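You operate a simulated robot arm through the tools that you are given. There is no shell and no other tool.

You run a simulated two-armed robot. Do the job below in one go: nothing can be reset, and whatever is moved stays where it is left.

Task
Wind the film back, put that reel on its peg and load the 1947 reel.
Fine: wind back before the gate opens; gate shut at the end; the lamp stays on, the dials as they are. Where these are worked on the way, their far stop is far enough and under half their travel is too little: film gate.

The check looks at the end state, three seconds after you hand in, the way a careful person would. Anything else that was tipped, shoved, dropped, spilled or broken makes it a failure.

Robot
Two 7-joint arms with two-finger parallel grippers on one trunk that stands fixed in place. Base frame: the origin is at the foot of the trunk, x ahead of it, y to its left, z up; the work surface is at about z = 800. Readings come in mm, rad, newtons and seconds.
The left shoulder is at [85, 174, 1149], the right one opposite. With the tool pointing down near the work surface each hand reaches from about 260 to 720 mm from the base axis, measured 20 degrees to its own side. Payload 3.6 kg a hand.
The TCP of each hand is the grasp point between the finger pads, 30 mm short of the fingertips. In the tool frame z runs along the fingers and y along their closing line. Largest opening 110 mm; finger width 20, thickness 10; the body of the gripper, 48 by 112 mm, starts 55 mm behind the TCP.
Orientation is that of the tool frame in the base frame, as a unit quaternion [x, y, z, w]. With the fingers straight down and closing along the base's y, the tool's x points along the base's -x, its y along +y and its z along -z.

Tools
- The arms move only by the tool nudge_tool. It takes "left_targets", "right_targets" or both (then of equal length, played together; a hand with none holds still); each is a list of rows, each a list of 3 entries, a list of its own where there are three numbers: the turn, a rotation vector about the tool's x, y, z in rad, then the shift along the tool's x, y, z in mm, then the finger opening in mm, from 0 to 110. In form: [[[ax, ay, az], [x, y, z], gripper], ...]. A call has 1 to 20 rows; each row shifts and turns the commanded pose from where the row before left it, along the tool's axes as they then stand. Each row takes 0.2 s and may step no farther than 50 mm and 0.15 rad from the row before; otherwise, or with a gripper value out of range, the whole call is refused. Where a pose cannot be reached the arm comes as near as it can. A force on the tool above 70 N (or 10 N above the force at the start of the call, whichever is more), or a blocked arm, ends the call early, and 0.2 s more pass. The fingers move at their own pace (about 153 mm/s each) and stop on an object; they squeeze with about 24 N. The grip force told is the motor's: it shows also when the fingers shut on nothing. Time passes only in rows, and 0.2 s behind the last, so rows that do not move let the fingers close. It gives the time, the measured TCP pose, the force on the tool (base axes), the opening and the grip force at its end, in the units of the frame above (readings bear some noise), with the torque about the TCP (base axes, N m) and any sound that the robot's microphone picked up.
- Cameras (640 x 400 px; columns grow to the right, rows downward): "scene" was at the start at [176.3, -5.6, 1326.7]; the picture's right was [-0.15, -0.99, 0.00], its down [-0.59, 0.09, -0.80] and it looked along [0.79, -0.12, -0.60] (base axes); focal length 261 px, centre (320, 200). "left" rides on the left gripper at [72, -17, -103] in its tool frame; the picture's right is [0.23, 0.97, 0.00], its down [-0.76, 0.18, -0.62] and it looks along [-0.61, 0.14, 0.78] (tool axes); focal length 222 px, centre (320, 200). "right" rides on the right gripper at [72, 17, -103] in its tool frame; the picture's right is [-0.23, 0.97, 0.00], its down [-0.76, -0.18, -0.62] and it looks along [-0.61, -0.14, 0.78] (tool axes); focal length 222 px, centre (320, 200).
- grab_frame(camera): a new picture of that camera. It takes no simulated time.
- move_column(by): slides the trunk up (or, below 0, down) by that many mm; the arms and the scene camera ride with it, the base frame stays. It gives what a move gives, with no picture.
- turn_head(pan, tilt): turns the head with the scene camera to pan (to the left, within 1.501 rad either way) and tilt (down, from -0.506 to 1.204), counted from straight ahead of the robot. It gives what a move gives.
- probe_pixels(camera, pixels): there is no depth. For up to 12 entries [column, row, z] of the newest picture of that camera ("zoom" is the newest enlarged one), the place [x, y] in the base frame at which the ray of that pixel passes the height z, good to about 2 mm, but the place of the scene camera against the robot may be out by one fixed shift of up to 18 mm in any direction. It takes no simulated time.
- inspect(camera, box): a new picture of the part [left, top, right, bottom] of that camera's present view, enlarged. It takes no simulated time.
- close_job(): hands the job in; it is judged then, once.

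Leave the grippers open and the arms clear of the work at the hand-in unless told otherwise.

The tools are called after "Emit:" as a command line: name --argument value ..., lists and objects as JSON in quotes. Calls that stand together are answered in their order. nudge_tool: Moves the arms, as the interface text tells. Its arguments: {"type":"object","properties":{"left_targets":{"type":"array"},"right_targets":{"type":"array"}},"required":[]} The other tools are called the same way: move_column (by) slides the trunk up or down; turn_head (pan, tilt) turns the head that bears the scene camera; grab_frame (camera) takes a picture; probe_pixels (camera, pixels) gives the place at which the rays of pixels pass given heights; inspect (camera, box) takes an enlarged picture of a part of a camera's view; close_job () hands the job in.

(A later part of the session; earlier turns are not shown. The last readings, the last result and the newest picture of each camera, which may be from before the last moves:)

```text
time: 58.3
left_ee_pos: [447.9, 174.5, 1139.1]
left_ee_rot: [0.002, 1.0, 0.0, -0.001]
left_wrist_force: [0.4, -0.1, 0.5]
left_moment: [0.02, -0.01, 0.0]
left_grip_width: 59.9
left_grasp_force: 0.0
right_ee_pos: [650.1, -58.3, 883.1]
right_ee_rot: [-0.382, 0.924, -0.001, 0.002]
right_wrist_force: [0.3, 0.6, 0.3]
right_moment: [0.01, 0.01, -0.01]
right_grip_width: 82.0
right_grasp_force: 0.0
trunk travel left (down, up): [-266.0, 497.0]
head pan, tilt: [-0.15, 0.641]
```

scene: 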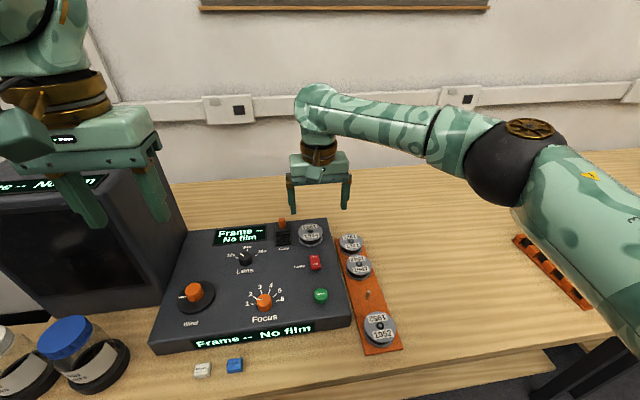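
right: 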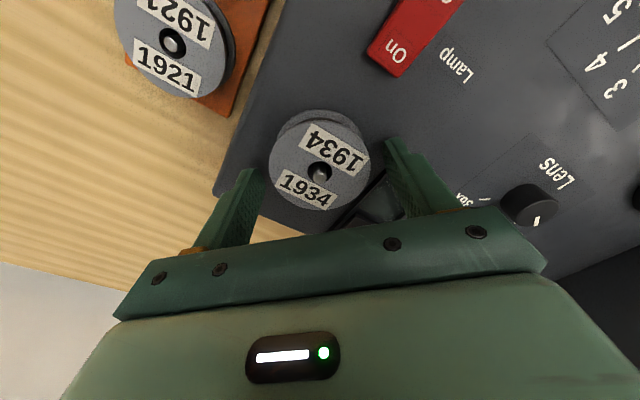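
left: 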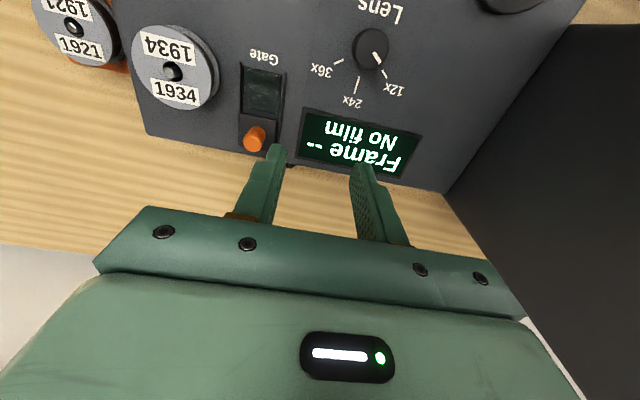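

Emit:
nudge_tool --right_targets '[[[0, 0, 0], [0, 0, 1.5], 82], [[0, 0, 0], [0, 0, 0], 82]]'

Emit:
inspect --camera "scene" --box '[280, 200, 340, 250]'

```text
time: 58.9
left_ee_pos: [447.7, 175.1, 1139.3]
left_ee_rot: [0.001, 1.0, -0.001, 0.0]
left_wrist_force: [0.0, 0.1, 0.2]
left_moment: [-0.01, 0.01, 0.01]
left_grip_width: 60.2
left_grasp_force: 0.0
right_ee_pos: [649.5, -56.4, 881.3]
right_ee_rot: [-0.382, 0.924, -0.001, 0.002]
right_wrist_force: [-0.4, -0.4, -0.9]
right_moment: [0.01, 0.01, 0.03]
right_grip_width: 82.4
right_grasp_force: 0.0
trunk travel left (down, up): [-266.0, 497.0]
head pan, tilt: [-0.15, 0.641]
```

```text
8.00 times, centred on (310, 225) of scene
```

zoom: 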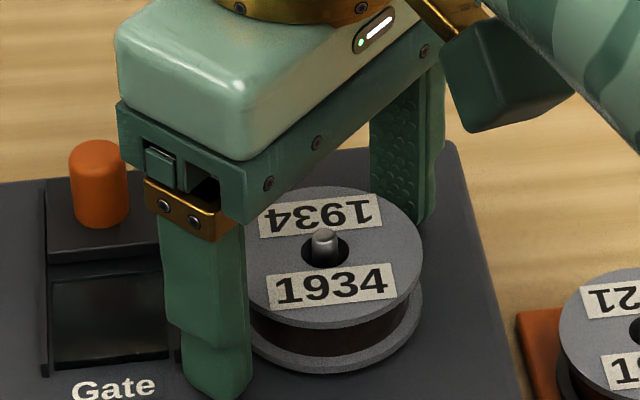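

The tips reach down to the lower flange (z≈851) without touching the panel. I'll close on the reel.

Emit:
nudge_tool --right_targets '[[[0, 0, 0], [0, 0, 0], 68], [[0, 0, 0], [0, 0, 0], 50], [[0, 0, 0], [0, 0, 0], 50], [[0, 0, 0], [0, 0, 0], 50]]'

Emit:
inspect --camera "right" --box '[230, 90, 430, 230]'

```text
time: 59.9
left_ee_pos: [449.3, 174.9, 1138.4]
left_ee_rot: [0.002, 1.0, 0.0, -0.001]
left_wrist_force: [0.0, 0.3, -0.6]
left_moment: [0.01, -0.02, 0.0]
left_grip_width: 59.7
left_grasp_force: 0.2
right_ee_pos: [650.3, -56.8, 881.2]
right_ee_rot: [-0.382, 0.924, -0.001, 0.002]
right_wrist_force: [-0.5, -0.3, 0.0]
right_moment: [-0.01, 0.02, -0.03]
right_grip_width: 61.0
right_grasp_force: 23.9
trunk travel left (down, up): [-266.0, 497.0]
head pan, tilt: [-0.15, 0.641]
```

```text
2.86 times, centred on (330, 160) of right
```

zoom: 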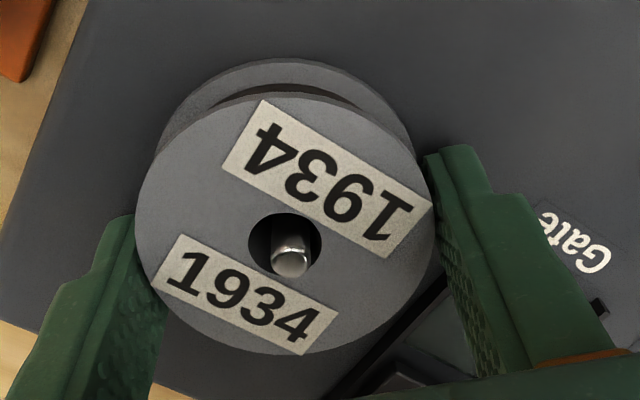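

The reel is gripped at 61.0 mm with 24 N, and the spindle shows free in the hole. I'll lift slowly, straight up.

Emit:
nudge_tool --right_targets '[[[0, 0, 0], [0, 0, -5], 50], [[0, 0, 0], [0, 0, -8], 50], [[0, 0, 0], [0, 0, -12], 50], [[0, 0, 0], [0, 0, -20], 50], [[0, 0, 0], [0, 0, -25], 50], [[0, 0, 0], [0, 0, 0], 50]]'

Emit:
grab_frame --camera "right"

Emit:
inspect --camera "scene" --box '[240, 150, 400, 280]'

```text
time: 61.3
left_ee_pos: [448.3, 174.5, 1138.9]
left_ee_rot: [0.002, 1.0, 0.0, 0.0]
left_wrist_force: [0.9, -0.5, -0.4]
left_moment: [0.01, -0.01, -0.01]
left_grip_width: 59.6
left_grasp_force: 0.0
right_ee_pos: [649.6, -57.3, 951.1]
right_ee_rot: [-0.382, 0.924, -0.001, 0.002]
right_wrist_force: [0.4, -0.5, -0.2]
right_moment: [0.03, 0.01, 0.01]
right_grip_width: 60.9
right_grasp_force: 23.8
trunk travel left (down, up): [-266.0, 497.0]
head pan, tilt: [-0.15, 0.641]
```

```text
taken
```

right: 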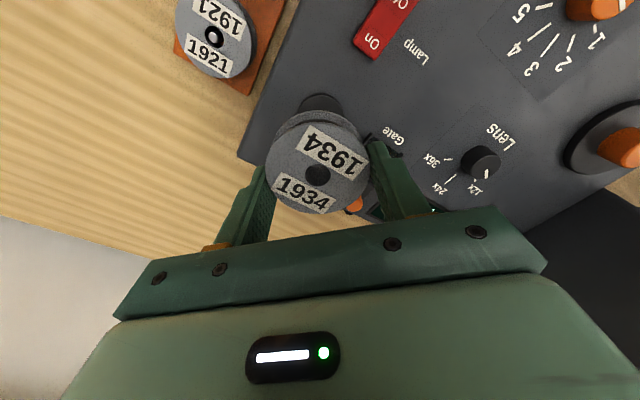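

```text
3.08 times, centred on (320, 215) of scene
```

zoom: 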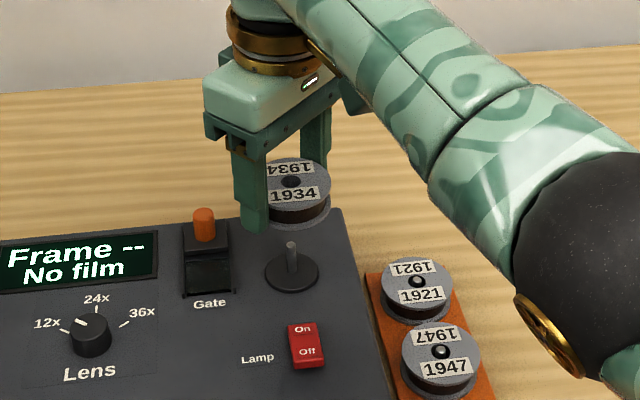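

The reel is off the spindle and hangs level. Next I'll carry it up and over toward the rack, above the 1947 reel and with at least 90 mm clearance, and turn the hand square so I can see the empty peg.

Emit:
nudge_tool --right_targets '[[[0, 0, 0], [0, 0, -20], 50], [[0, 0, 0], [28, -2.6, 0], 50], [[0, 0, 0], [28, -2.6, 0], 50], [[0, 0, 0], [28, -2.6, 0], 50], [[0, 0, 0], [28, -2.6, 0], 50], [[0, 0, 0], [28, -2.6, 0], 50], [[0, 0, 0.131], [0, 0, 0], 50], [[0, 0, 0.131], [0, 0, 0], 50], [[0, 0, 0.131], [0, 0, 0], 50], [[0, 0, 0.131], [0, 0, 0], 50], [[0, 0, 0.131], [0, 0, 0], 50], [[0, 0, 0.131], [0, 0, 0], 50], [[0, 0, 0], [0, 0, 0], 50]]'

Emit:
grab_frame --camera "right"

Emit:
grab_frame --camera "scene"

```text
time: 64.1
left_ee_pos: [448.8, 173.8, 1138.2]
left_ee_rot: [0.001, 1.0, 0.0, 0.0]
left_wrist_force: [-0.1, 0.6, -0.1]
left_moment: [0.01, -0.01, 0.0]
left_grip_width: 60.1
left_grasp_force: 0.1
right_ee_pos: [558.8, -165.3, 971.5]
right_ee_rot: [0.003, 1.0, 0.001, 0.003]
right_wrist_force: [-0.1, 0.0, -0.6]
right_moment: [-0.03, 0.03, 0.0]
right_grip_width: 60.9
right_grasp_force: 24.1
trunk travel left (down, up): [-266.0, 497.0]
head pan, tilt: [-0.15, 0.641]
```

```text
taken
```

right: 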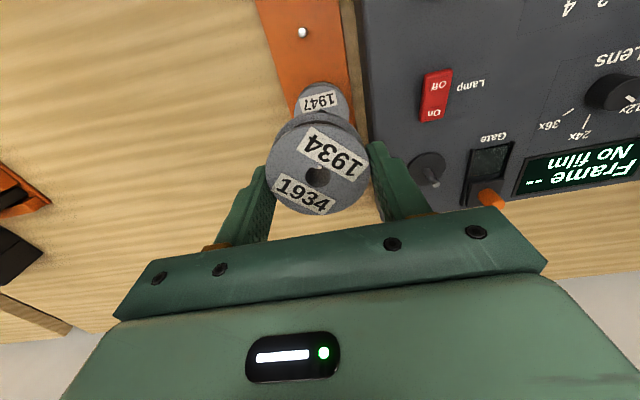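

```text
taken
```

scene: 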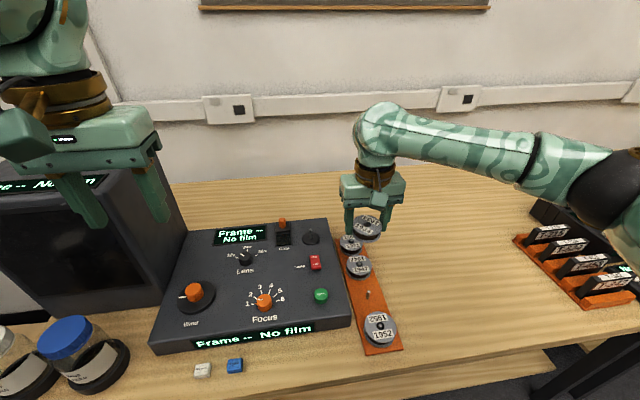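

The empty peg is visible at (303,33) in the right view. I'll enlarge it.

Emit:
inspect --camera "right" --box '[260, 0, 360, 60]'

Emit:
inspect --camera "right" --box '[260, 80, 400, 230]'

Emit:
probe_pixels --camera "right" --pixels '[[303, 33, 830], [303, 33, 820], [303, 33, 830], [320, 175, 958], [428, 168, 850], [436, 182, 874], [320, 97, 828]]'

```text
6.40 times, centred on (310, 30) of right
```

zoom: 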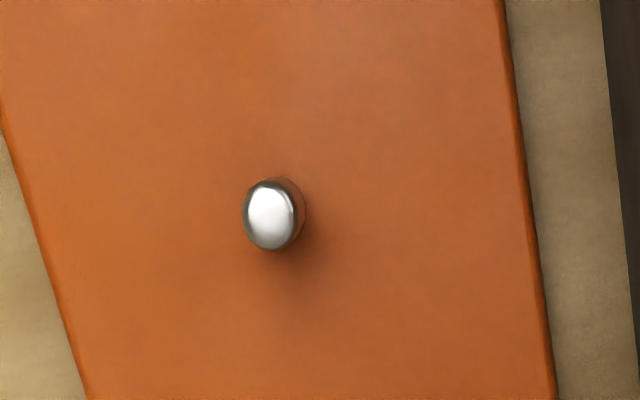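

```text
2.67 times, centred on (330, 155) of right
```

zoom: 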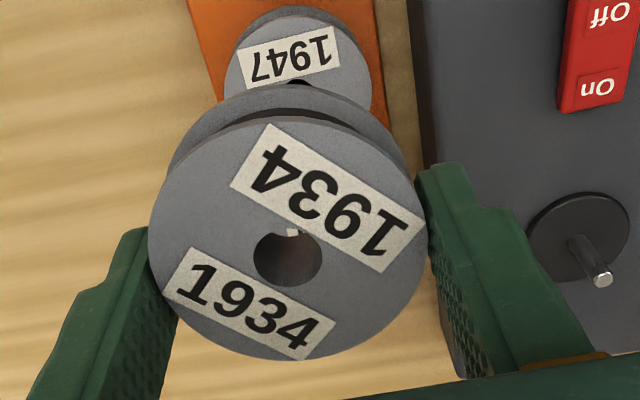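

```text
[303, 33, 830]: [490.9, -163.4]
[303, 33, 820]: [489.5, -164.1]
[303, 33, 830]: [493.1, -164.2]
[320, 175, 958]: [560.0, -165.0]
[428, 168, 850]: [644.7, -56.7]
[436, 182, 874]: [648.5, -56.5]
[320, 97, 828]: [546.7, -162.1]
```

The peg is 68.3 mm behind the reel's hole along the tool's +x and about 2 mm in +y (comparing hole at (318,176.7) and peg at (302,32)). I'll shift the reel over the peg at this height, then lower to just above the peg tip and check from both cameras.

Emit:
nudge_tool --right_targets '[[[0, 0, 0], [34.2, 1, 0], 50], [[0, 0, 0], [34.1, 1.1, 0], 50], [[0, 0, 0], [0, 0, 40], 50], [[0, 0, 0], [0, 0, 35], 50], [[0, 0, 0], [0, 0, 20], 50], [[0, 0, 0], [0, 0, 0], 50]]'

Emit:
grab_frame --camera "right"

Emit:
inspect --camera "scene" --box '[320, 210, 440, 360]'

```text
time: 65.5
left_ee_pos: [447.6, 175.1, 1139.0]
left_ee_rot: [0.002, 1.0, 0.0, 0.0]
left_wrist_force: [0.0, 1.2, 0.2]
left_moment: [-0.01, 0.03, 0.01]
left_grip_width: 60.0
left_grasp_force: 0.1
right_ee_pos: [491.2, -163.1, 872.9]
right_ee_rot: [0.001, 1.0, 0.0, 0.003]
right_wrist_force: [0.3, -0.5, -1.0]
right_moment: [0.02, -0.02, -0.03]
right_grip_width: 60.8
right_grasp_force: 24.1
trunk travel left (down, up): [-266.0, 497.0]
head pan, tilt: [-0.15, 0.641]
```

```text
taken
```

right: 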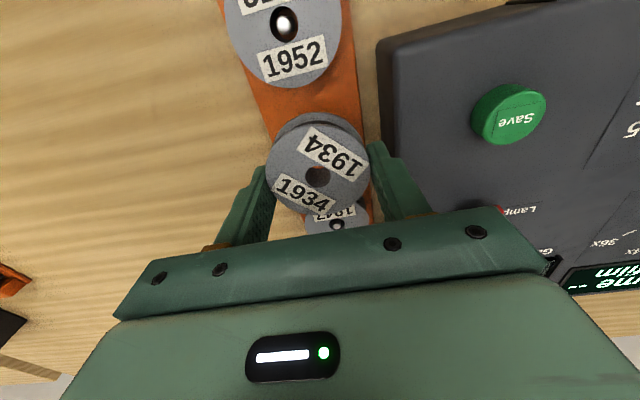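

```text
2.67 times, centred on (380, 285) of scene
```

zoom: 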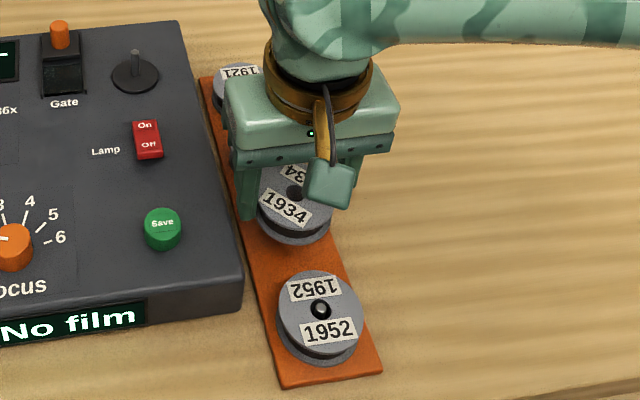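

Emit:
inspect --camera "right" --box '[270, 120, 370, 230]'

Emit:
inspect --camera "scene" --box '[350, 260, 410, 310]'

```text
3.64 times, centred on (320, 175) of right
```

zoom: 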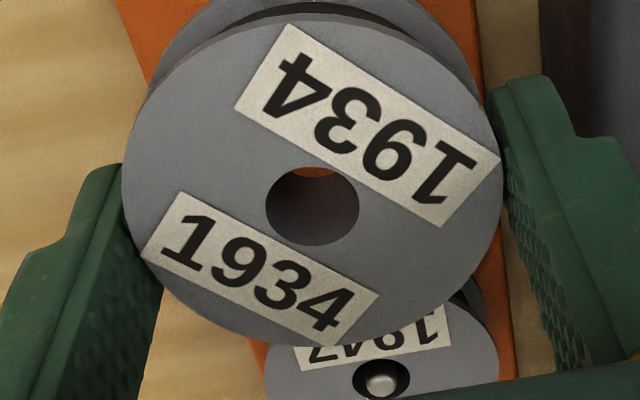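

```text
8.00 times, centred on (380, 285) of scene
```

zoom: 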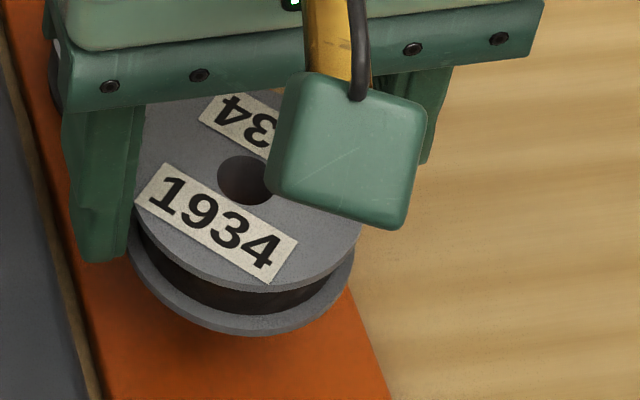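

The hole is still centred at (318,176.6) and the bore is about 16 mm against a 7 mm peg. I'll lower 12 mm in small steps and check the force as the peg enters.

Emit:
nudge_tool --right_targets '[[[0, 0, 0], [0, 0, 4], 50], [[0, 0, 0], [0, 0, 4], 50], [[0, 0, 0], [0, 0, 4], 50], [[0, 0, 0], [0, 0, 0], 50]]'

Emit:
inspect --camera "right" --box '[270, 120, 370, 230]'

```text
time: 66.5
left_ee_pos: [447.6, 173.9, 1138.7]
left_ee_rot: [0.001, 1.0, 0.0, -0.001]
left_wrist_force: [0.5, 0.0, 0.2]
left_moment: [0.0, -0.01, -0.02]
left_grip_width: 60.1
left_grasp_force: 0.0
right_ee_pos: [490.7, -161.8, 862.4]
right_ee_rot: [0.0, 1.0, 0.001, 0.003]
right_wrist_force: [0.3, -0.3, -1.0]
right_moment: [0.01, -0.01, -0.01]
right_grip_width: 60.7
right_grasp_force: 24.2
trunk travel left (down, up): [-266.0, 497.0]
head pan, tilt: [-0.15, 0.641]
```

```text
3.64 times, centred on (320, 175) of right
```

zoom: 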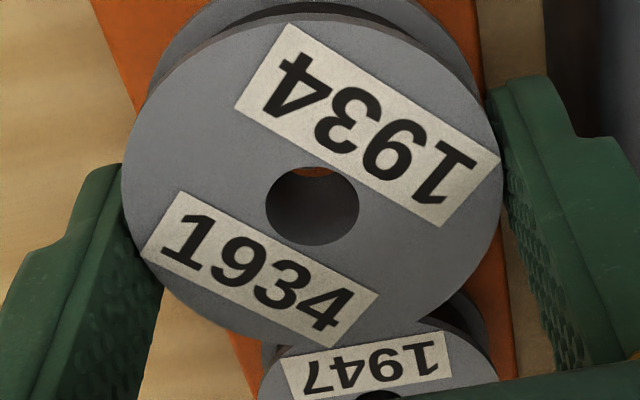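

Emit:
nudge_tool --right_targets '[[[0, 0, 0], [0, 0, 3], 50], [[0, 0, 0], [0, 0, 3], 50], [[0, 0, 0], [0, 0, 0], 50]]'

Emit:
inspect --camera "right" --box '[270, 120, 370, 230]'

```text
time: 67.3
left_ee_pos: [448.8, 174.1, 1139.1]
left_ee_rot: [0.002, 1.0, 0.0, -0.001]
left_wrist_force: [-0.2, -0.2, -1.3]
left_moment: [0.01, 0.0, 0.03]
left_grip_width: 60.2
left_grasp_force: 0.2
right_ee_pos: [492.7, -162.4, 856.9]
right_ee_rot: [0.001, 1.0, 0.001, 0.002]
right_wrist_force: [2.5, -1.1, -1.7]
right_moment: [-0.02, -0.08, -0.02]
right_grip_width: 61.0
right_grasp_force: 23.7
trunk travel left (down, up): [-266.0, 497.0]
head pan, tilt: [-0.15, 0.641]
```

```text
3.64 times, centred on (320, 175) of right
```

zoom: 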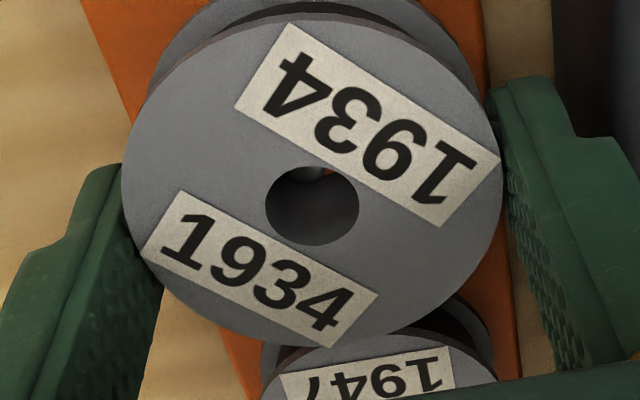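

The peg's tip now shows inside the bore at the top slit (about (316,167)) and there is no axial force, so it has entered. I'll continue down in small steps with a 1 mm sideways trim.

Emit:
nudge_tool --right_targets '[[[0, 0, 0], [0, -1, 3], 50], [[0, 0, 0], [0, 0, 3], 50], [[0, 0, 0], [0, 0, 0], 50]]'

Emit:
inspect --camera "right" --box '[270, 120, 370, 230]'

```text
time: 68.1
left_ee_pos: [448.7, 175.3, 1138.4]
left_ee_rot: [0.002, 1.0, -0.001, 0.0]
left_wrist_force: [-0.1, -0.3, 0.6]
left_moment: [-0.02, -0.04, 0.04]
left_grip_width: 59.7
left_grasp_force: 0.0
right_ee_pos: [491.0, -165.1, 852.3]
right_ee_rot: [0.001, 1.0, 0.0, 0.003]
right_wrist_force: [0.9, -0.6, -0.8]
right_moment: [0.01, -0.04, -0.01]
right_grip_width: 60.8
right_grasp_force: 24.5
trunk travel left (down, up): [-266.0, 497.0]
head pan, tilt: [-0.15, 0.641]
```

```text
3.64 times, centred on (320, 175) of right
```

zoom: 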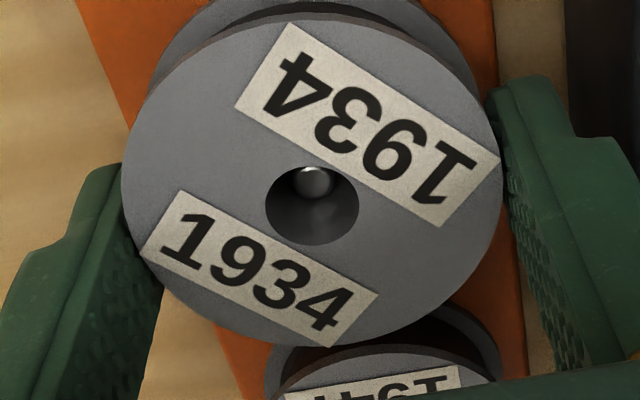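

The peg is well centred in the bore. I'll continue down toward the seat.

Emit:
nudge_tool --right_targets '[[[0, 0, 0], [0, 0, 3], 50], [[0, 0, 0], [0, 0, 3], 50], [[0, 0, 0], [0, 0, 0], 50]]'

Emit:
inspect --camera "scene" --box '[330, 240, 430, 350]'

```text
time: 68.9
left_ee_pos: [447.7, 174.2, 1139.3]
left_ee_rot: [0.002, 1.0, -0.001, 0.0]
left_wrist_force: [0.0, -0.6, -0.4]
left_moment: [-0.02, 0.02, 0.02]
left_grip_width: 60.2
left_grasp_force: 0.0
right_ee_pos: [491.5, -163.5, 845.9]
right_ee_rot: [0.001, 1.0, 0.001, 0.003]
right_wrist_force: [2.1, 0.7, -0.2]
right_moment: [-0.03, -0.03, -0.01]
right_grip_width: 61.1
right_grasp_force: 23.6
trunk travel left (down, up): [-266.0, 497.0]
head pan, tilt: [-0.15, 0.641]
```

```text
3.64 times, centred on (380, 295) of scene
```

zoom: 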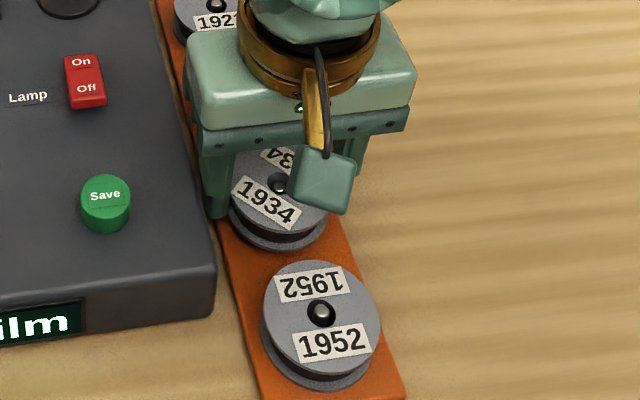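

Emit:
nudge_tool --right_targets '[[[0, 0, 0], [0, 0, 2], 50], [[0, 0, 0], [0, 0, 2], 50], [[0, 0, 0], [0, 0, 0], 50]]'

Emit:
inspect --camera "right" --box '[270, 120, 370, 230]'

```text
time: 69.7
left_ee_pos: [447.6, 174.0, 1138.7]
left_ee_rot: [0.001, 1.0, 0.0, 0.0]
left_wrist_force: [-0.2, -0.7, 0.0]
left_moment: [0.01, 0.0, 0.02]
left_grip_width: 59.8
left_grasp_force: 0.0
right_ee_pos: [491.5, -164.4, 841.4]
right_ee_rot: [0.001, 1.0, 0.001, 0.003]
right_wrist_force: [2.4, -0.1, 0.2]
right_moment: [-0.01, -0.06, -0.01]
right_grip_width: 61.0
right_grasp_force: 23.7
trunk travel left (down, up): [-266.0, 497.0]
head pan, tilt: [-0.15, 0.641]
```

```text
3.64 times, centred on (320, 175) of right
```

zoom: 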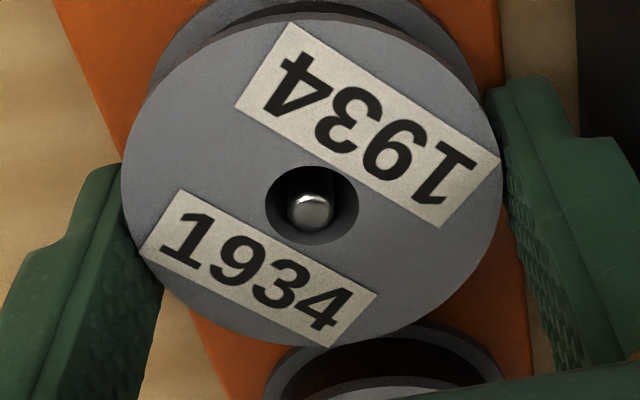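

Emit:
nudge_tool --right_targets '[[[0, 0, 0], [0, 0, 2], 50], [[0, 0, 0], [0, 0, 0], 50]]'

Emit:
nudge_tool --right_targets '[[[0, 0, 0], [0, 0, 1.5], 50], [[0, 0, 0], [0, 0, 0], 50]]'

Emit:
inspect --camera "right" --box '[270, 120, 370, 230]'

```text
time: 70.3
left_ee_pos: [448.1, 174.3, 1139.5]
left_ee_rot: [0.002, 1.0, -0.001, 0.0]
left_wrist_force: [1.2, 0.1, 0.3]
left_moment: [-0.01, -0.01, 0.03]
left_grip_width: 60.0
left_grasp_force: 0.0
right_ee_pos: [491.2, -163.9, 839.3]
right_ee_rot: [0.001, 1.0, 0.001, 0.003]
right_wrist_force: [3.9, -1.2, -0.3]
right_moment: [-0.01, -0.06, -0.01]
right_grip_width: 60.4
right_grasp_force: 24.0
trunk travel left (down, up): [-266.0, 497.0]
head pan, tilt: [-0.15, 0.641]
```

```text
time: 70.9
left_ee_pos: [447.2, 173.3, 1138.7]
left_ee_rot: [0.001, 1.0, 0.0, -0.001]
left_wrist_force: [1.1, -0.6, -0.2]
left_moment: [-0.02, 0.0, -0.01]
left_grip_width: 60.0
left_grasp_force: 0.1
right_ee_pos: [491.6, -163.0, 837.4]
right_ee_rot: [0.0, 1.0, 0.001, 0.003]
right_wrist_force: [2.4, -0.8, 2.0]
right_moment: [-0.09, -0.02, 0.02]
right_grip_width: 60.5
right_grasp_force: 24.5
trunk travel left (down, up): [-266.0, 497.0]
head pan, tilt: [-0.15, 0.641]
```

```text
3.64 times, centred on (320, 175) of right
```

zoom: 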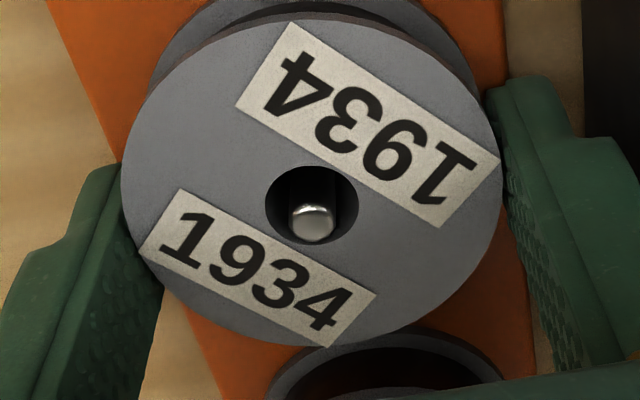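

Emit:
nudge_tool --right_targets '[[[0, 0, 0], [0, 0, 1], 50], [[0, 0, 0], [0, 0, 0], 50]]'

Emit:
nudge_tool --right_targets '[[[0, 0, 0], [0, 0, 1], 50], [[0, 0, 0], [0, 0, 0], 50]]'

```text
time: 71.5
left_ee_pos: [448.2, 174.1, 1138.7]
left_ee_rot: [0.002, 1.0, 0.0, 0.0]
left_wrist_force: [-0.3, -0.3, 0.1]
left_moment: [0.01, 0.0, 0.02]
left_grip_width: 60.1
left_grasp_force: 0.1
right_ee_pos: [491.2, -164.7, 838.4]
right_ee_rot: [0.001, 1.0, 0.0, 0.004]
right_wrist_force: [4.5, 1.3, 8.7]
right_moment: [-0.26, 0.02, -0.05]
right_grip_width: 60.5
right_grasp_force: 24.1
trunk travel left (down, up): [-266.0, 497.0]
head pan, tilt: [-0.15, 0.641]
```

```text
time: 72.1
left_ee_pos: [445.7, 174.8, 1139.6]
left_ee_rot: [0.003, 1.0, 0.001, 0.0]
left_wrist_force: [-0.2, -0.4, 0.4]
left_moment: [0.01, 0.0, 0.0]
left_grip_width: 59.8
left_grasp_force: 0.1
right_ee_pos: [492.2, -164.0, 837.7]
right_ee_rot: [0.001, 1.0, 0.0, 0.005]
right_wrist_force: [1.8, -2.0, 24.6]
right_moment: [-0.77, 0.24, 0.15]
right_grip_width: 60.5
right_grasp_force: 23.9
trunk travel left (down, up): [-266.0, 497.0]
head pan, tilt: [-0.15, 0.641]
```

Contact came at TCP z≈838 (25 N, from a fingertip on the plank), so the reel is down to within about 1 mm of its seat. The panel's side is only a few mm from the left finger. I'll lift 1 mm, then open just a little, to 68 mm, while easing 1.5 mm away from the panel.

Emit:
nudge_tool --right_targets '[[[0, 0, 0], [0, 0, -1.5], 55], [[0, 0, 0], [0, 0, 0], 62], [[0, 0, 0], [0, -0.5, 0], 64], [[0, 0, 0], [0, -1, 0], 67], [[0, 0, 0], [0, 0, 0], 67]]'

Emit:
inspect --camera "right" --box '[240, 110, 400, 230]'

Emit:
inspect --camera "scene" --box '[330, 240, 430, 350]'

```text
time: 73.3
left_ee_pos: [446.4, 174.4, 1138.9]
left_ee_rot: [0.002, 1.0, -0.001, 0.0]
left_wrist_force: [-0.1, -0.1, 0.2]
left_moment: [0.05, 0.02, 0.01]
left_grip_width: 59.8
left_grasp_force: 0.1
right_ee_pos: [490.9, -162.0, 838.9]
right_ee_rot: [0.001, 1.0, 0.0, 0.004]
right_wrist_force: [4.7, 8.9, 15.9]
right_moment: [-0.29, -0.01, 0.15]
right_grip_width: 62.5
right_grasp_force: 0.1
trunk travel left (down, up): [-266.0, 497.0]
head pan, tilt: [-0.15, 0.641]
```

```text
3.33 times, centred on (320, 170) of right
```

zoom: 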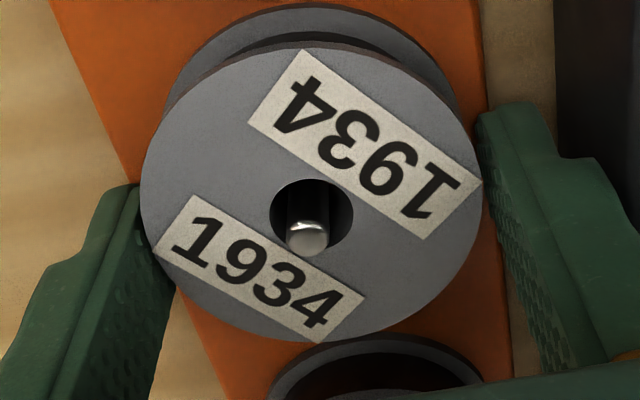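

```text
3.64 times, centred on (380, 295) of scene
```

zoom: 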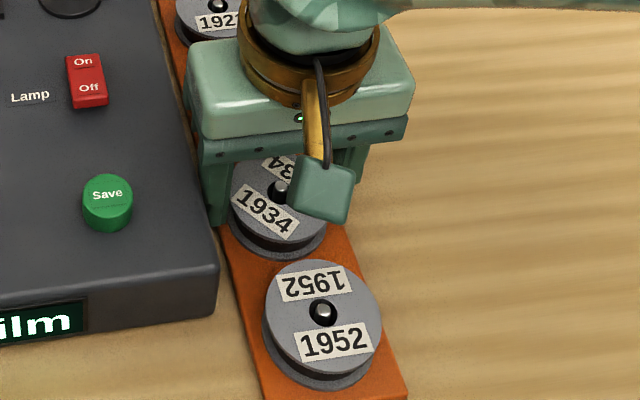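

The z force is still 16 N and the opening is only 62.5 mm, so the right fingertip is dragging on the plank. I'll lift another 2 mm and finish opening.

Emit:
nudge_tool --right_targets '[[[0, 0, 0], [0, 0, -1], 67], [[0, 0, 0], [0, 0, -1], 67], [[0, 0, 0], [0, 0, 0], 67], [[0, 0, 0], [0, 0, 0], 67]]'

Emit:
inspect --camera "right" --box '[240, 110, 400, 230]'

```text
time: 74.3
left_ee_pos: [447.6, 175.5, 1138.9]
left_ee_rot: [0.002, 1.0, 0.0, 0.0]
left_wrist_force: [-0.7, -0.2, 0.3]
left_moment: [-0.02, 0.01, -0.03]
left_grip_width: 60.4
left_grasp_force: 0.0
right_ee_pos: [490.0, -166.2, 838.2]
right_ee_rot: [0.001, 1.0, 0.0, 0.0]
right_wrist_force: [0.3, 0.4, -0.2]
right_moment: [0.0, 0.0, 0.0]
right_grip_width: 66.8
right_grasp_force: 0.1
trunk travel left (down, up): [-266.0, 497.0]
head pan, tilt: [-0.15, 0.641]
```

```text
3.33 times, centred on (320, 170) of right
```

zoom: 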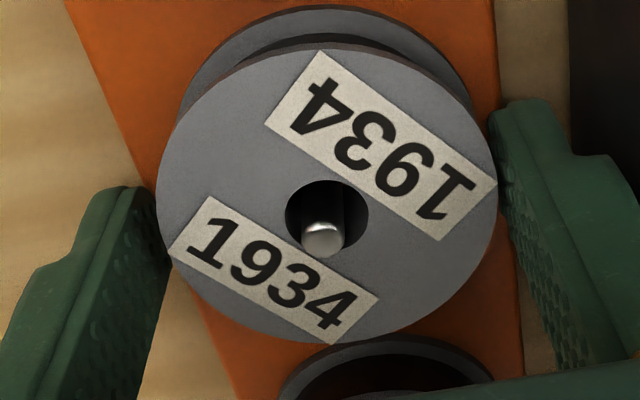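

The hand is free (66.8 mm, no forces) and the peg stands up through the 1934 reel. I'll lift straight up and check how the reel sits.

Emit:
nudge_tool --right_targets '[[[0, 0, 0], [0, 0.7, -4], 67], [[0, 0, 0], [0, 0, -10], 67], [[0, 0, 0], [0, 0, -25], 67], [[0, 0, 0], [0, 0, -40], 70], [[0, 0, 0], [0, 0, -40], 80], [[0, 0, 0], [0, 0, 0], 80]]'

Emit:
grab_frame --camera "right"

Emit:
inspect --camera "scene" --box '[310, 220, 430, 360]'

```text
time: 75.7
left_ee_pos: [447.0, 174.7, 1139.5]
left_ee_rot: [0.001, 1.0, 0.0, -0.001]
left_wrist_force: [-0.2, -0.1, 0.9]
left_moment: [-0.03, -0.01, -0.01]
left_grip_width: 59.8
left_grasp_force: 0.0
right_ee_pos: [490.8, -163.8, 959.6]
right_ee_rot: [0.001, 1.0, 0.001, 0.002]
right_wrist_force: [1.0, 0.1, -0.3]
right_moment: [0.02, -0.02, -0.01]
right_grip_width: 79.8
right_grasp_force: 0.0
trunk travel left (down, up): [-266.0, 497.0]
head pan, tilt: [-0.15, 0.641]
```

```text
taken
```

right: 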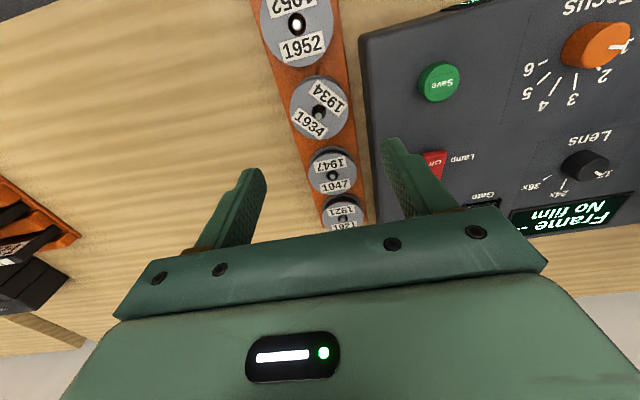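

```text
2.86 times, centred on (370, 290) of scene
```

zoom: 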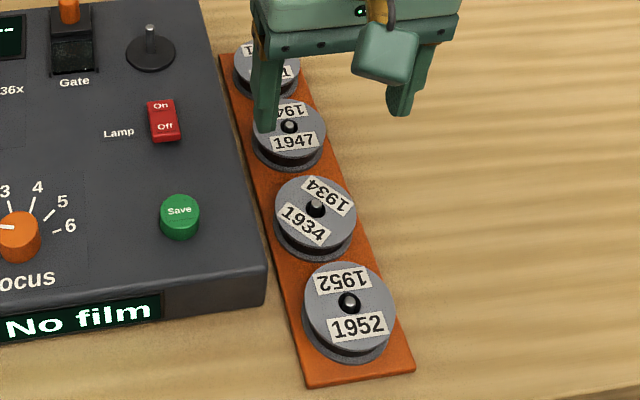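

The 1934 reel sits flat on its peg. Next I'll locate the 1947 reel by moving the hand above it and looking.

Emit:
nudge_tool --right_targets '[[[0, 0, 0], [-36, -1, 0], 90], [[0, 0, 0], [-36, -1, 0], 90], [[0, 0, 0], [0, 0, 0], 90]]'

Emit:
grab_frame --camera "right"

Emit:
inspect --camera "right" --box '[260, 60, 400, 200]'

```text
time: 76.5
left_ee_pos: [447.8, 174.5, 1139.7]
left_ee_rot: [0.002, 1.0, 0.001, 0.0]
left_wrist_force: [0.0, 0.0, 0.4]
left_moment: [-0.02, 0.01, 0.02]
left_grip_width: 59.8
left_grasp_force: 0.1
right_ee_pos: [562.6, -166.7, 958.8]
right_ee_rot: [0.001, 1.0, 0.001, 0.003]
right_wrist_force: [0.4, 0.1, -0.3]
right_moment: [-0.02, -0.03, 0.0]
right_grip_width: 90.1
right_grasp_force: 0.0
trunk travel left (down, up): [-266.0, 497.0]
head pan, tilt: [-0.15, 0.641]
```

```text
taken
```

right: 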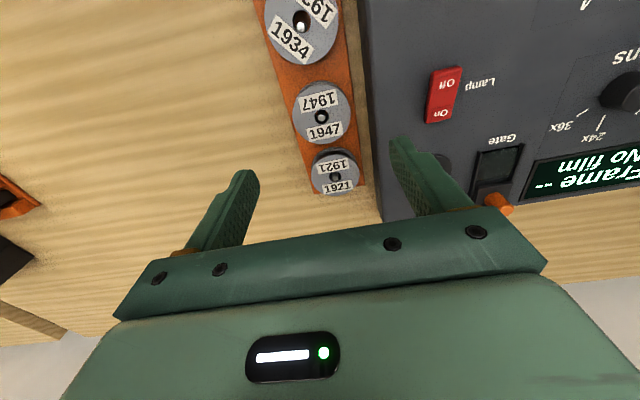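

```text
2.86 times, centred on (330, 130) of right
```

zoom: 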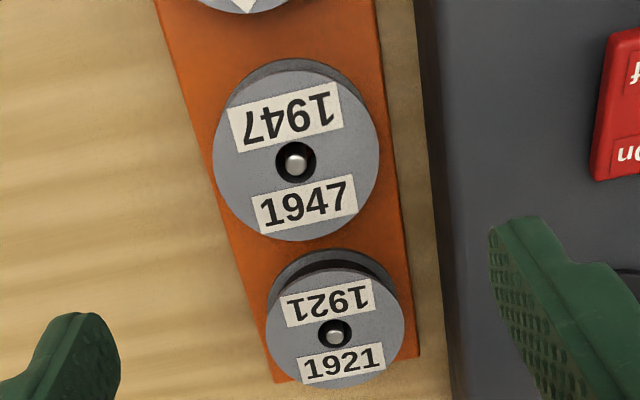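

The 1947 reel's hole is at (321.6,116.7), so it's about 5 mm ahead and 3 mm left of the hand. The panel's side is close on the left, so I'll take this reel diagonally too. I'll centre on it, turn 45° counter-clockwise, lower to z≈885 and check alignment.

Emit:
nudge_tool --right_targets '[[[0, 0, 0], [-5.2, 3, 0], 80], [[0, 0, -0.131], [0, 0, 0], 76], [[0, 0, -0.131], [0, 0, 0], 76], [[0, 0, -0.131], [0, 0, 0], 76], [[0, 0, -0.131], [0, 0, 0], 76], [[0, 0, -0.131], [0, 0, 0], 76], [[0, 0, -0.131], [0, 0, 0], 76], [[0, 0, 0], [0, 0, 40], 76], [[0, 0, 0], [0, 0, 34], 76], [[0, 0, 0], [0, 0, 0], 76]]'

Emit:
grab_frame --camera "right"

Emit:
inspect --camera "right" --box '[230, 80, 410, 220]'

Emit:
inspect --camera "scene" --box '[310, 200, 430, 340]'

```text
time: 78.7
left_ee_pos: [447.0, 174.8, 1139.5]
left_ee_rot: [0.002, 1.0, 0.0, 0.0]
left_wrist_force: [0.0, 0.0, -0.2]
left_moment: [-0.01, -0.01, 0.01]
left_grip_width: 59.8
left_grasp_force: 0.1
right_ee_pos: [568.0, -163.5, 882.9]
right_ee_rot: [-0.383, 0.924, 0.0, 0.003]
right_wrist_force: [-0.4, 0.8, -0.2]
right_moment: [0.02, -0.03, 0.0]
right_grip_width: 75.8
right_grasp_force: 0.0
trunk travel left (down, up): [-266.0, 497.0]
head pan, tilt: [-0.15, 0.641]
```

```text
taken
```

right: 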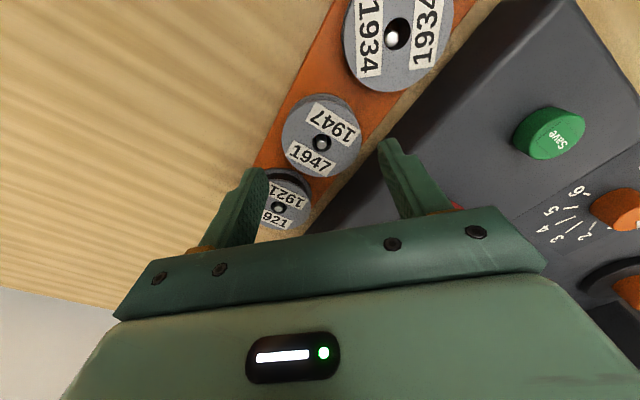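

```text
2.86 times, centred on (320, 150) of right
```

zoom: 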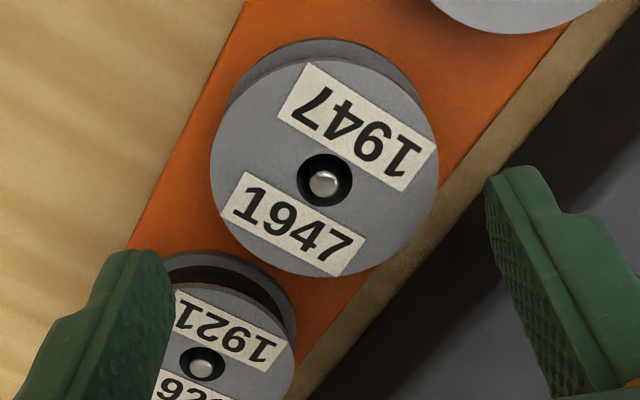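

```text
2.86 times, centred on (370, 270) of scene
```

zoom: 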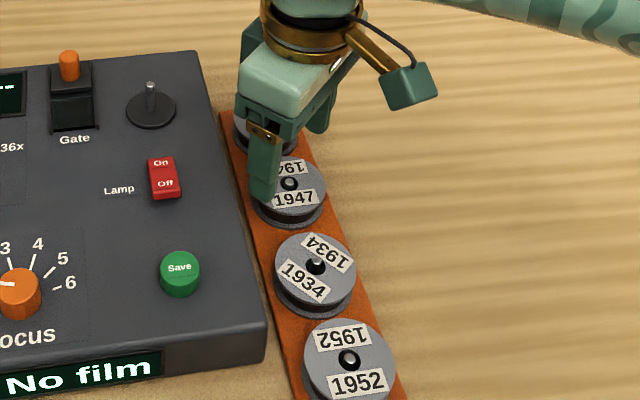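

The hole at (321.6,143.2) says the reel is 2.2 mm (+x tool) and about 3 mm (+y tool) off centre. I'll correct that and lower to TCP z≈853, where the tips start to pass the reel.

Emit:
nudge_tool --right_targets '[[[0, 0, 0], [2.2, 3, 0], 76], [[0, 0, 0], [0, 0, 15], 76], [[0, 0, 0], [0, 0, 14], 76], [[0, 0, 0], [0, 0, 0], 76]]'

Emit:
inspect --camera "right" --box '[230, 100, 410, 240]'

Emit:
inspect --camera "scene" --box '[320, 220, 400, 300]'

```text
time: 79.7
left_ee_pos: [448.7, 174.5, 1138.7]
left_ee_rot: [0.002, 1.0, 0.0, 0.001]
left_wrist_force: [0.2, 0.8, -0.3]
left_moment: [0.01, -0.02, -0.02]
left_grip_width: 60.2
left_grasp_force: 0.1
right_ee_pos: [565.4, -164.0, 855.4]
right_ee_rot: [-0.382, 0.924, -0.001, 0.002]
right_wrist_force: [-0.2, -0.2, -0.3]
right_moment: [-0.01, 0.03, 0.02]
right_grip_width: 76.0
right_grasp_force: 0.1
trunk travel left (down, up): [-266.0, 497.0]
head pan, tilt: [-0.15, 0.641]
```

```text
2.86 times, centred on (320, 170) of right
```

zoom: 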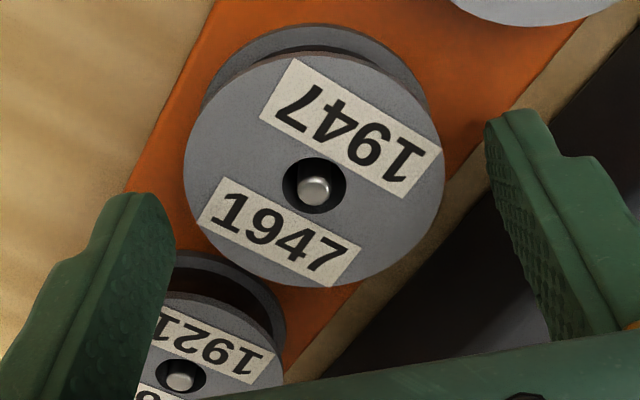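

```text
5.00 times, centred on (360, 260) of scene
```

zoom: 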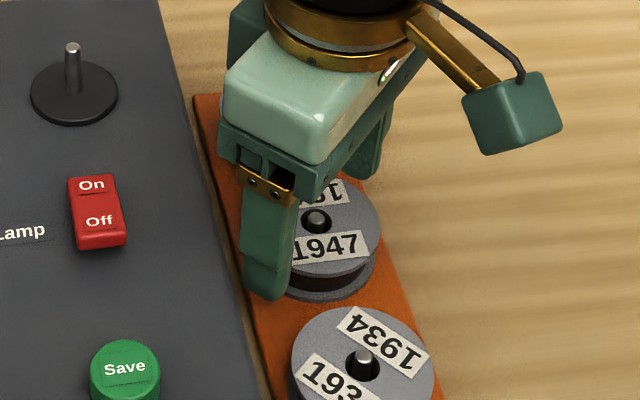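

The hole is now at (318.1,164.6), centred between the fingers. I'll trim 1 mm and lower 14.5 mm to grip depth.

Emit:
nudge_tool --right_targets '[[[0, 0, 0], [-1, 0, 5], 76], [[0, 0, 0], [0, 0, 5], 76], [[0, 0, 0], [0, 0, 4], 76], [[0, 0, 0], [0, 0, 0], 76]]'

Emit:
inspect --camera "right" --box '[230, 100, 410, 240]'

Emit:
inspect --camera "scene" --box '[320, 220, 400, 300]'

```text
time: 80.7
left_ee_pos: [447.2, 174.3, 1139.1]
left_ee_rot: [0.002, 1.0, 0.0, -0.001]
left_wrist_force: [0.1, 0.2, 0.4]
left_moment: [0.03, 0.0, -0.02]
left_grip_width: 60.1
left_grasp_force: 0.1
right_ee_pos: [565.6, -163.9, 842.1]
right_ee_rot: [-0.382, 0.924, 0.0, 0.003]
right_wrist_force: [0.5, 0.1, -0.5]
right_moment: [0.02, -0.01, 0.02]
right_grip_width: 76.1
right_grasp_force: 0.1
trunk travel left (down, up): [-266.0, 497.0]
head pan, tilt: [-0.15, 0.641]
```

```text
2.86 times, centred on (320, 170) of right
```

zoom: 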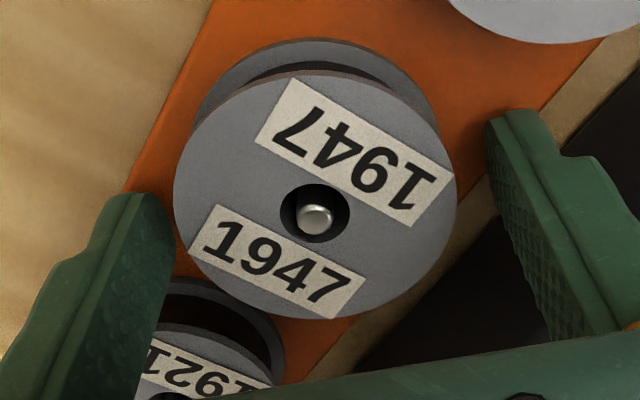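

```text
5.00 times, centred on (360, 260) of scene
```

zoom: 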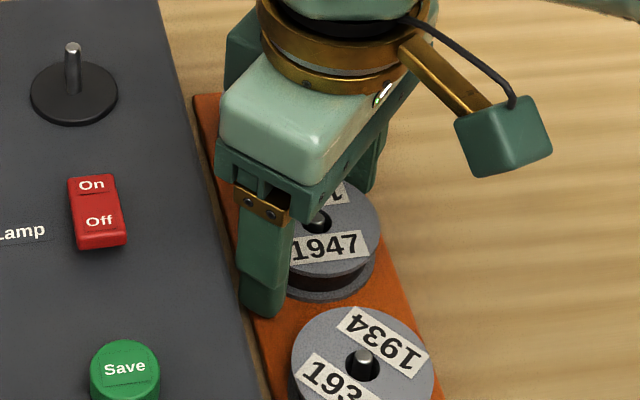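

Emit:
nudge_tool --right_targets '[[[0, 0, 0], [0, 0, 2], 76], [[0, 0, 0], [0, 0, 0], 66], [[0, 0, 0], [0, 0, 0], 50], [[0, 0, 0], [0, 0, 0], 50], [[0, 0, 0], [0, 0, 0], 50]]'

Emit:
inspect --camera "right" --box '[230, 100, 410, 240]'

```text
time: 81.9
left_ee_pos: [446.4, 175.4, 1138.4]
left_ee_rot: [0.001, 1.0, 0.001, 0.0]
left_wrist_force: [-0.1, 0.4, 0.3]
left_moment: [0.02, 0.0, -0.02]
left_grip_width: 60.0
left_grasp_force: 0.0
right_ee_pos: [565.4, -162.9, 839.7]
right_ee_rot: [-0.382, 0.924, -0.001, 0.002]
right_wrist_force: [-0.5, 1.2, 0.9]
right_moment: [0.01, 0.06, 0.0]
right_grip_width: 61.1
right_grasp_force: 23.9
trunk travel left (down, up): [-266.0, 497.0]
head pan, tilt: [-0.15, 0.641]
```

```text
2.86 times, centred on (320, 170) of right
```

zoom: 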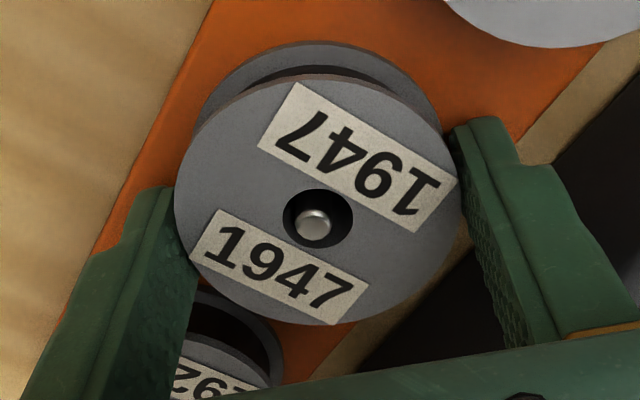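

Gripped at 61.1 mm with 24 N. I'll lift the 1947 reel straight up off its peg.

Emit:
nudge_tool --right_targets '[[[0, 0, 0], [0, 0, -5], 50], [[0, 0, 0], [0, 0, -8], 50], [[0, 0, 0], [0, 0, -12], 50], [[0, 0, 0], [0, 0, -25], 50], [[0, 0, 0], [0, 0, -40], 50], [[0, 0, 0], [0, 0, -40], 50], [[0, 0, 0], [0, 0, 0], 50]]'

Emit:
grab_frame --camera "right"

Emit:
inspect --camera "scene" --box '[270, 180, 430, 340]'

```text
time: 83.5
left_ee_pos: [447.4, 174.6, 1137.7]
left_ee_rot: [0.002, 1.0, 0.0, -0.001]
left_wrist_force: [-1.0, 0.3, -0.8]
left_moment: [-0.04, -0.03, -0.02]
left_grip_width: 60.2
left_grasp_force: 0.0
right_ee_pos: [566.1, -162.8, 969.3]
right_ee_rot: [-0.382, 0.924, -0.001, 0.003]
right_wrist_force: [-0.6, -0.5, -1.1]
right_moment: [-0.01, 0.0, 0.0]
right_grip_width: 60.7
right_grasp_force: 23.6
trunk travel left (down, up): [-266.0, 497.0]
head pan, tilt: [-0.15, 0.641]
```

```text
taken
```

right: 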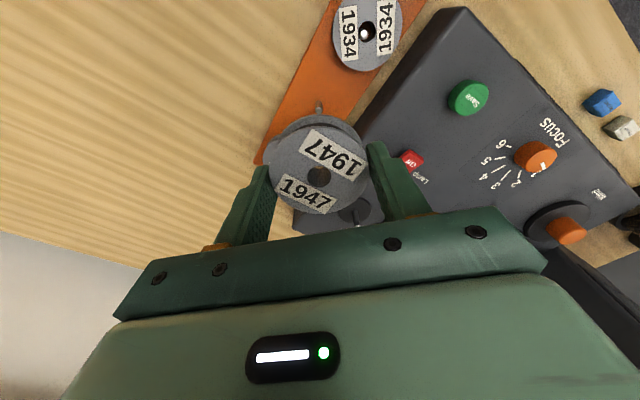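

```text
2.50 times, centred on (350, 260) of scene
```

zoom: 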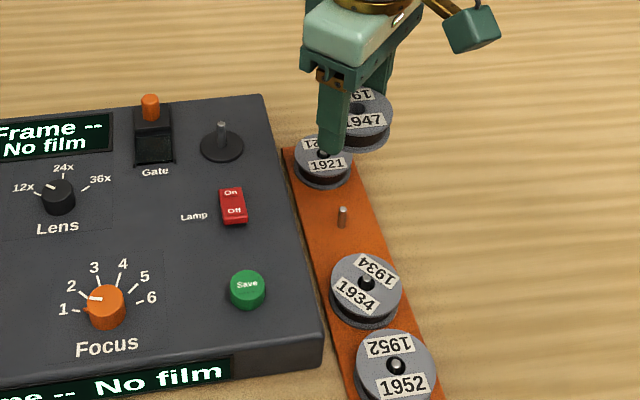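

The 1947 reel is off its peg. I'll carry it high over to the spindle, which from the earlier views is at about (646.7, −57.8), and then check the sightline through the bore.

Emit:
nudge_tool --right_targets '[[[0, 0, 0], [-32.5, 4.3, 0], 50], [[0, 0, 0], [-32.5, 4.3, 0], 50], [[0, 0, 0], [-32.5, 4.3, 0], 50], [[0, 0, 0], [-32.5, 4.3, 0], 50], [[0, 0, 0], [0, 0, 15], 50], [[0, 0, 0], [0, 0, 0], 50]]'

Emit:
grab_frame --camera "right"

Emit:
inspect --camera "scene" --box '[250, 170, 370, 270]'

```text
time: 84.9
left_ee_pos: [447.2, 174.9, 1138.8]
left_ee_rot: [0.001, 1.0, 0.0, 0.0]
left_wrist_force: [0.2, 0.2, 0.4]
left_moment: [-0.03, 0.02, -0.01]
left_grip_width: 59.7
left_grasp_force: 0.1
right_ee_pos: [643.7, -58.7, 952.9]
right_ee_rot: [-0.383, 0.924, -0.001, 0.002]
right_wrist_force: [-1.2, 0.2, -0.5]
right_moment: [0.01, 0.02, 0.03]
right_grip_width: 60.7
right_grasp_force: 24.3
trunk travel left (down, up): [-266.0, 497.0]
head pan, tilt: [-0.15, 0.641]
```

```text
taken
```

right: 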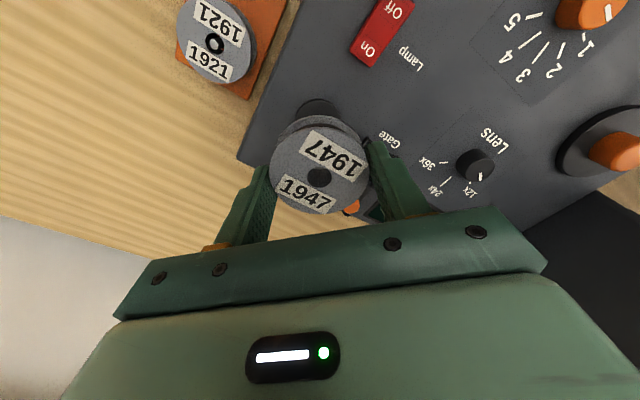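

```text
4.00 times, centred on (310, 220) of scene
```

zoom: 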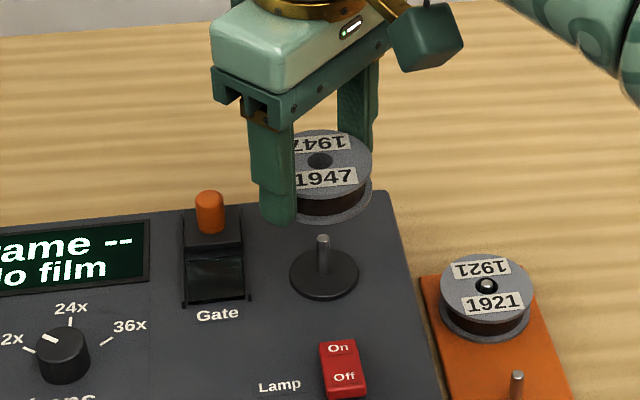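

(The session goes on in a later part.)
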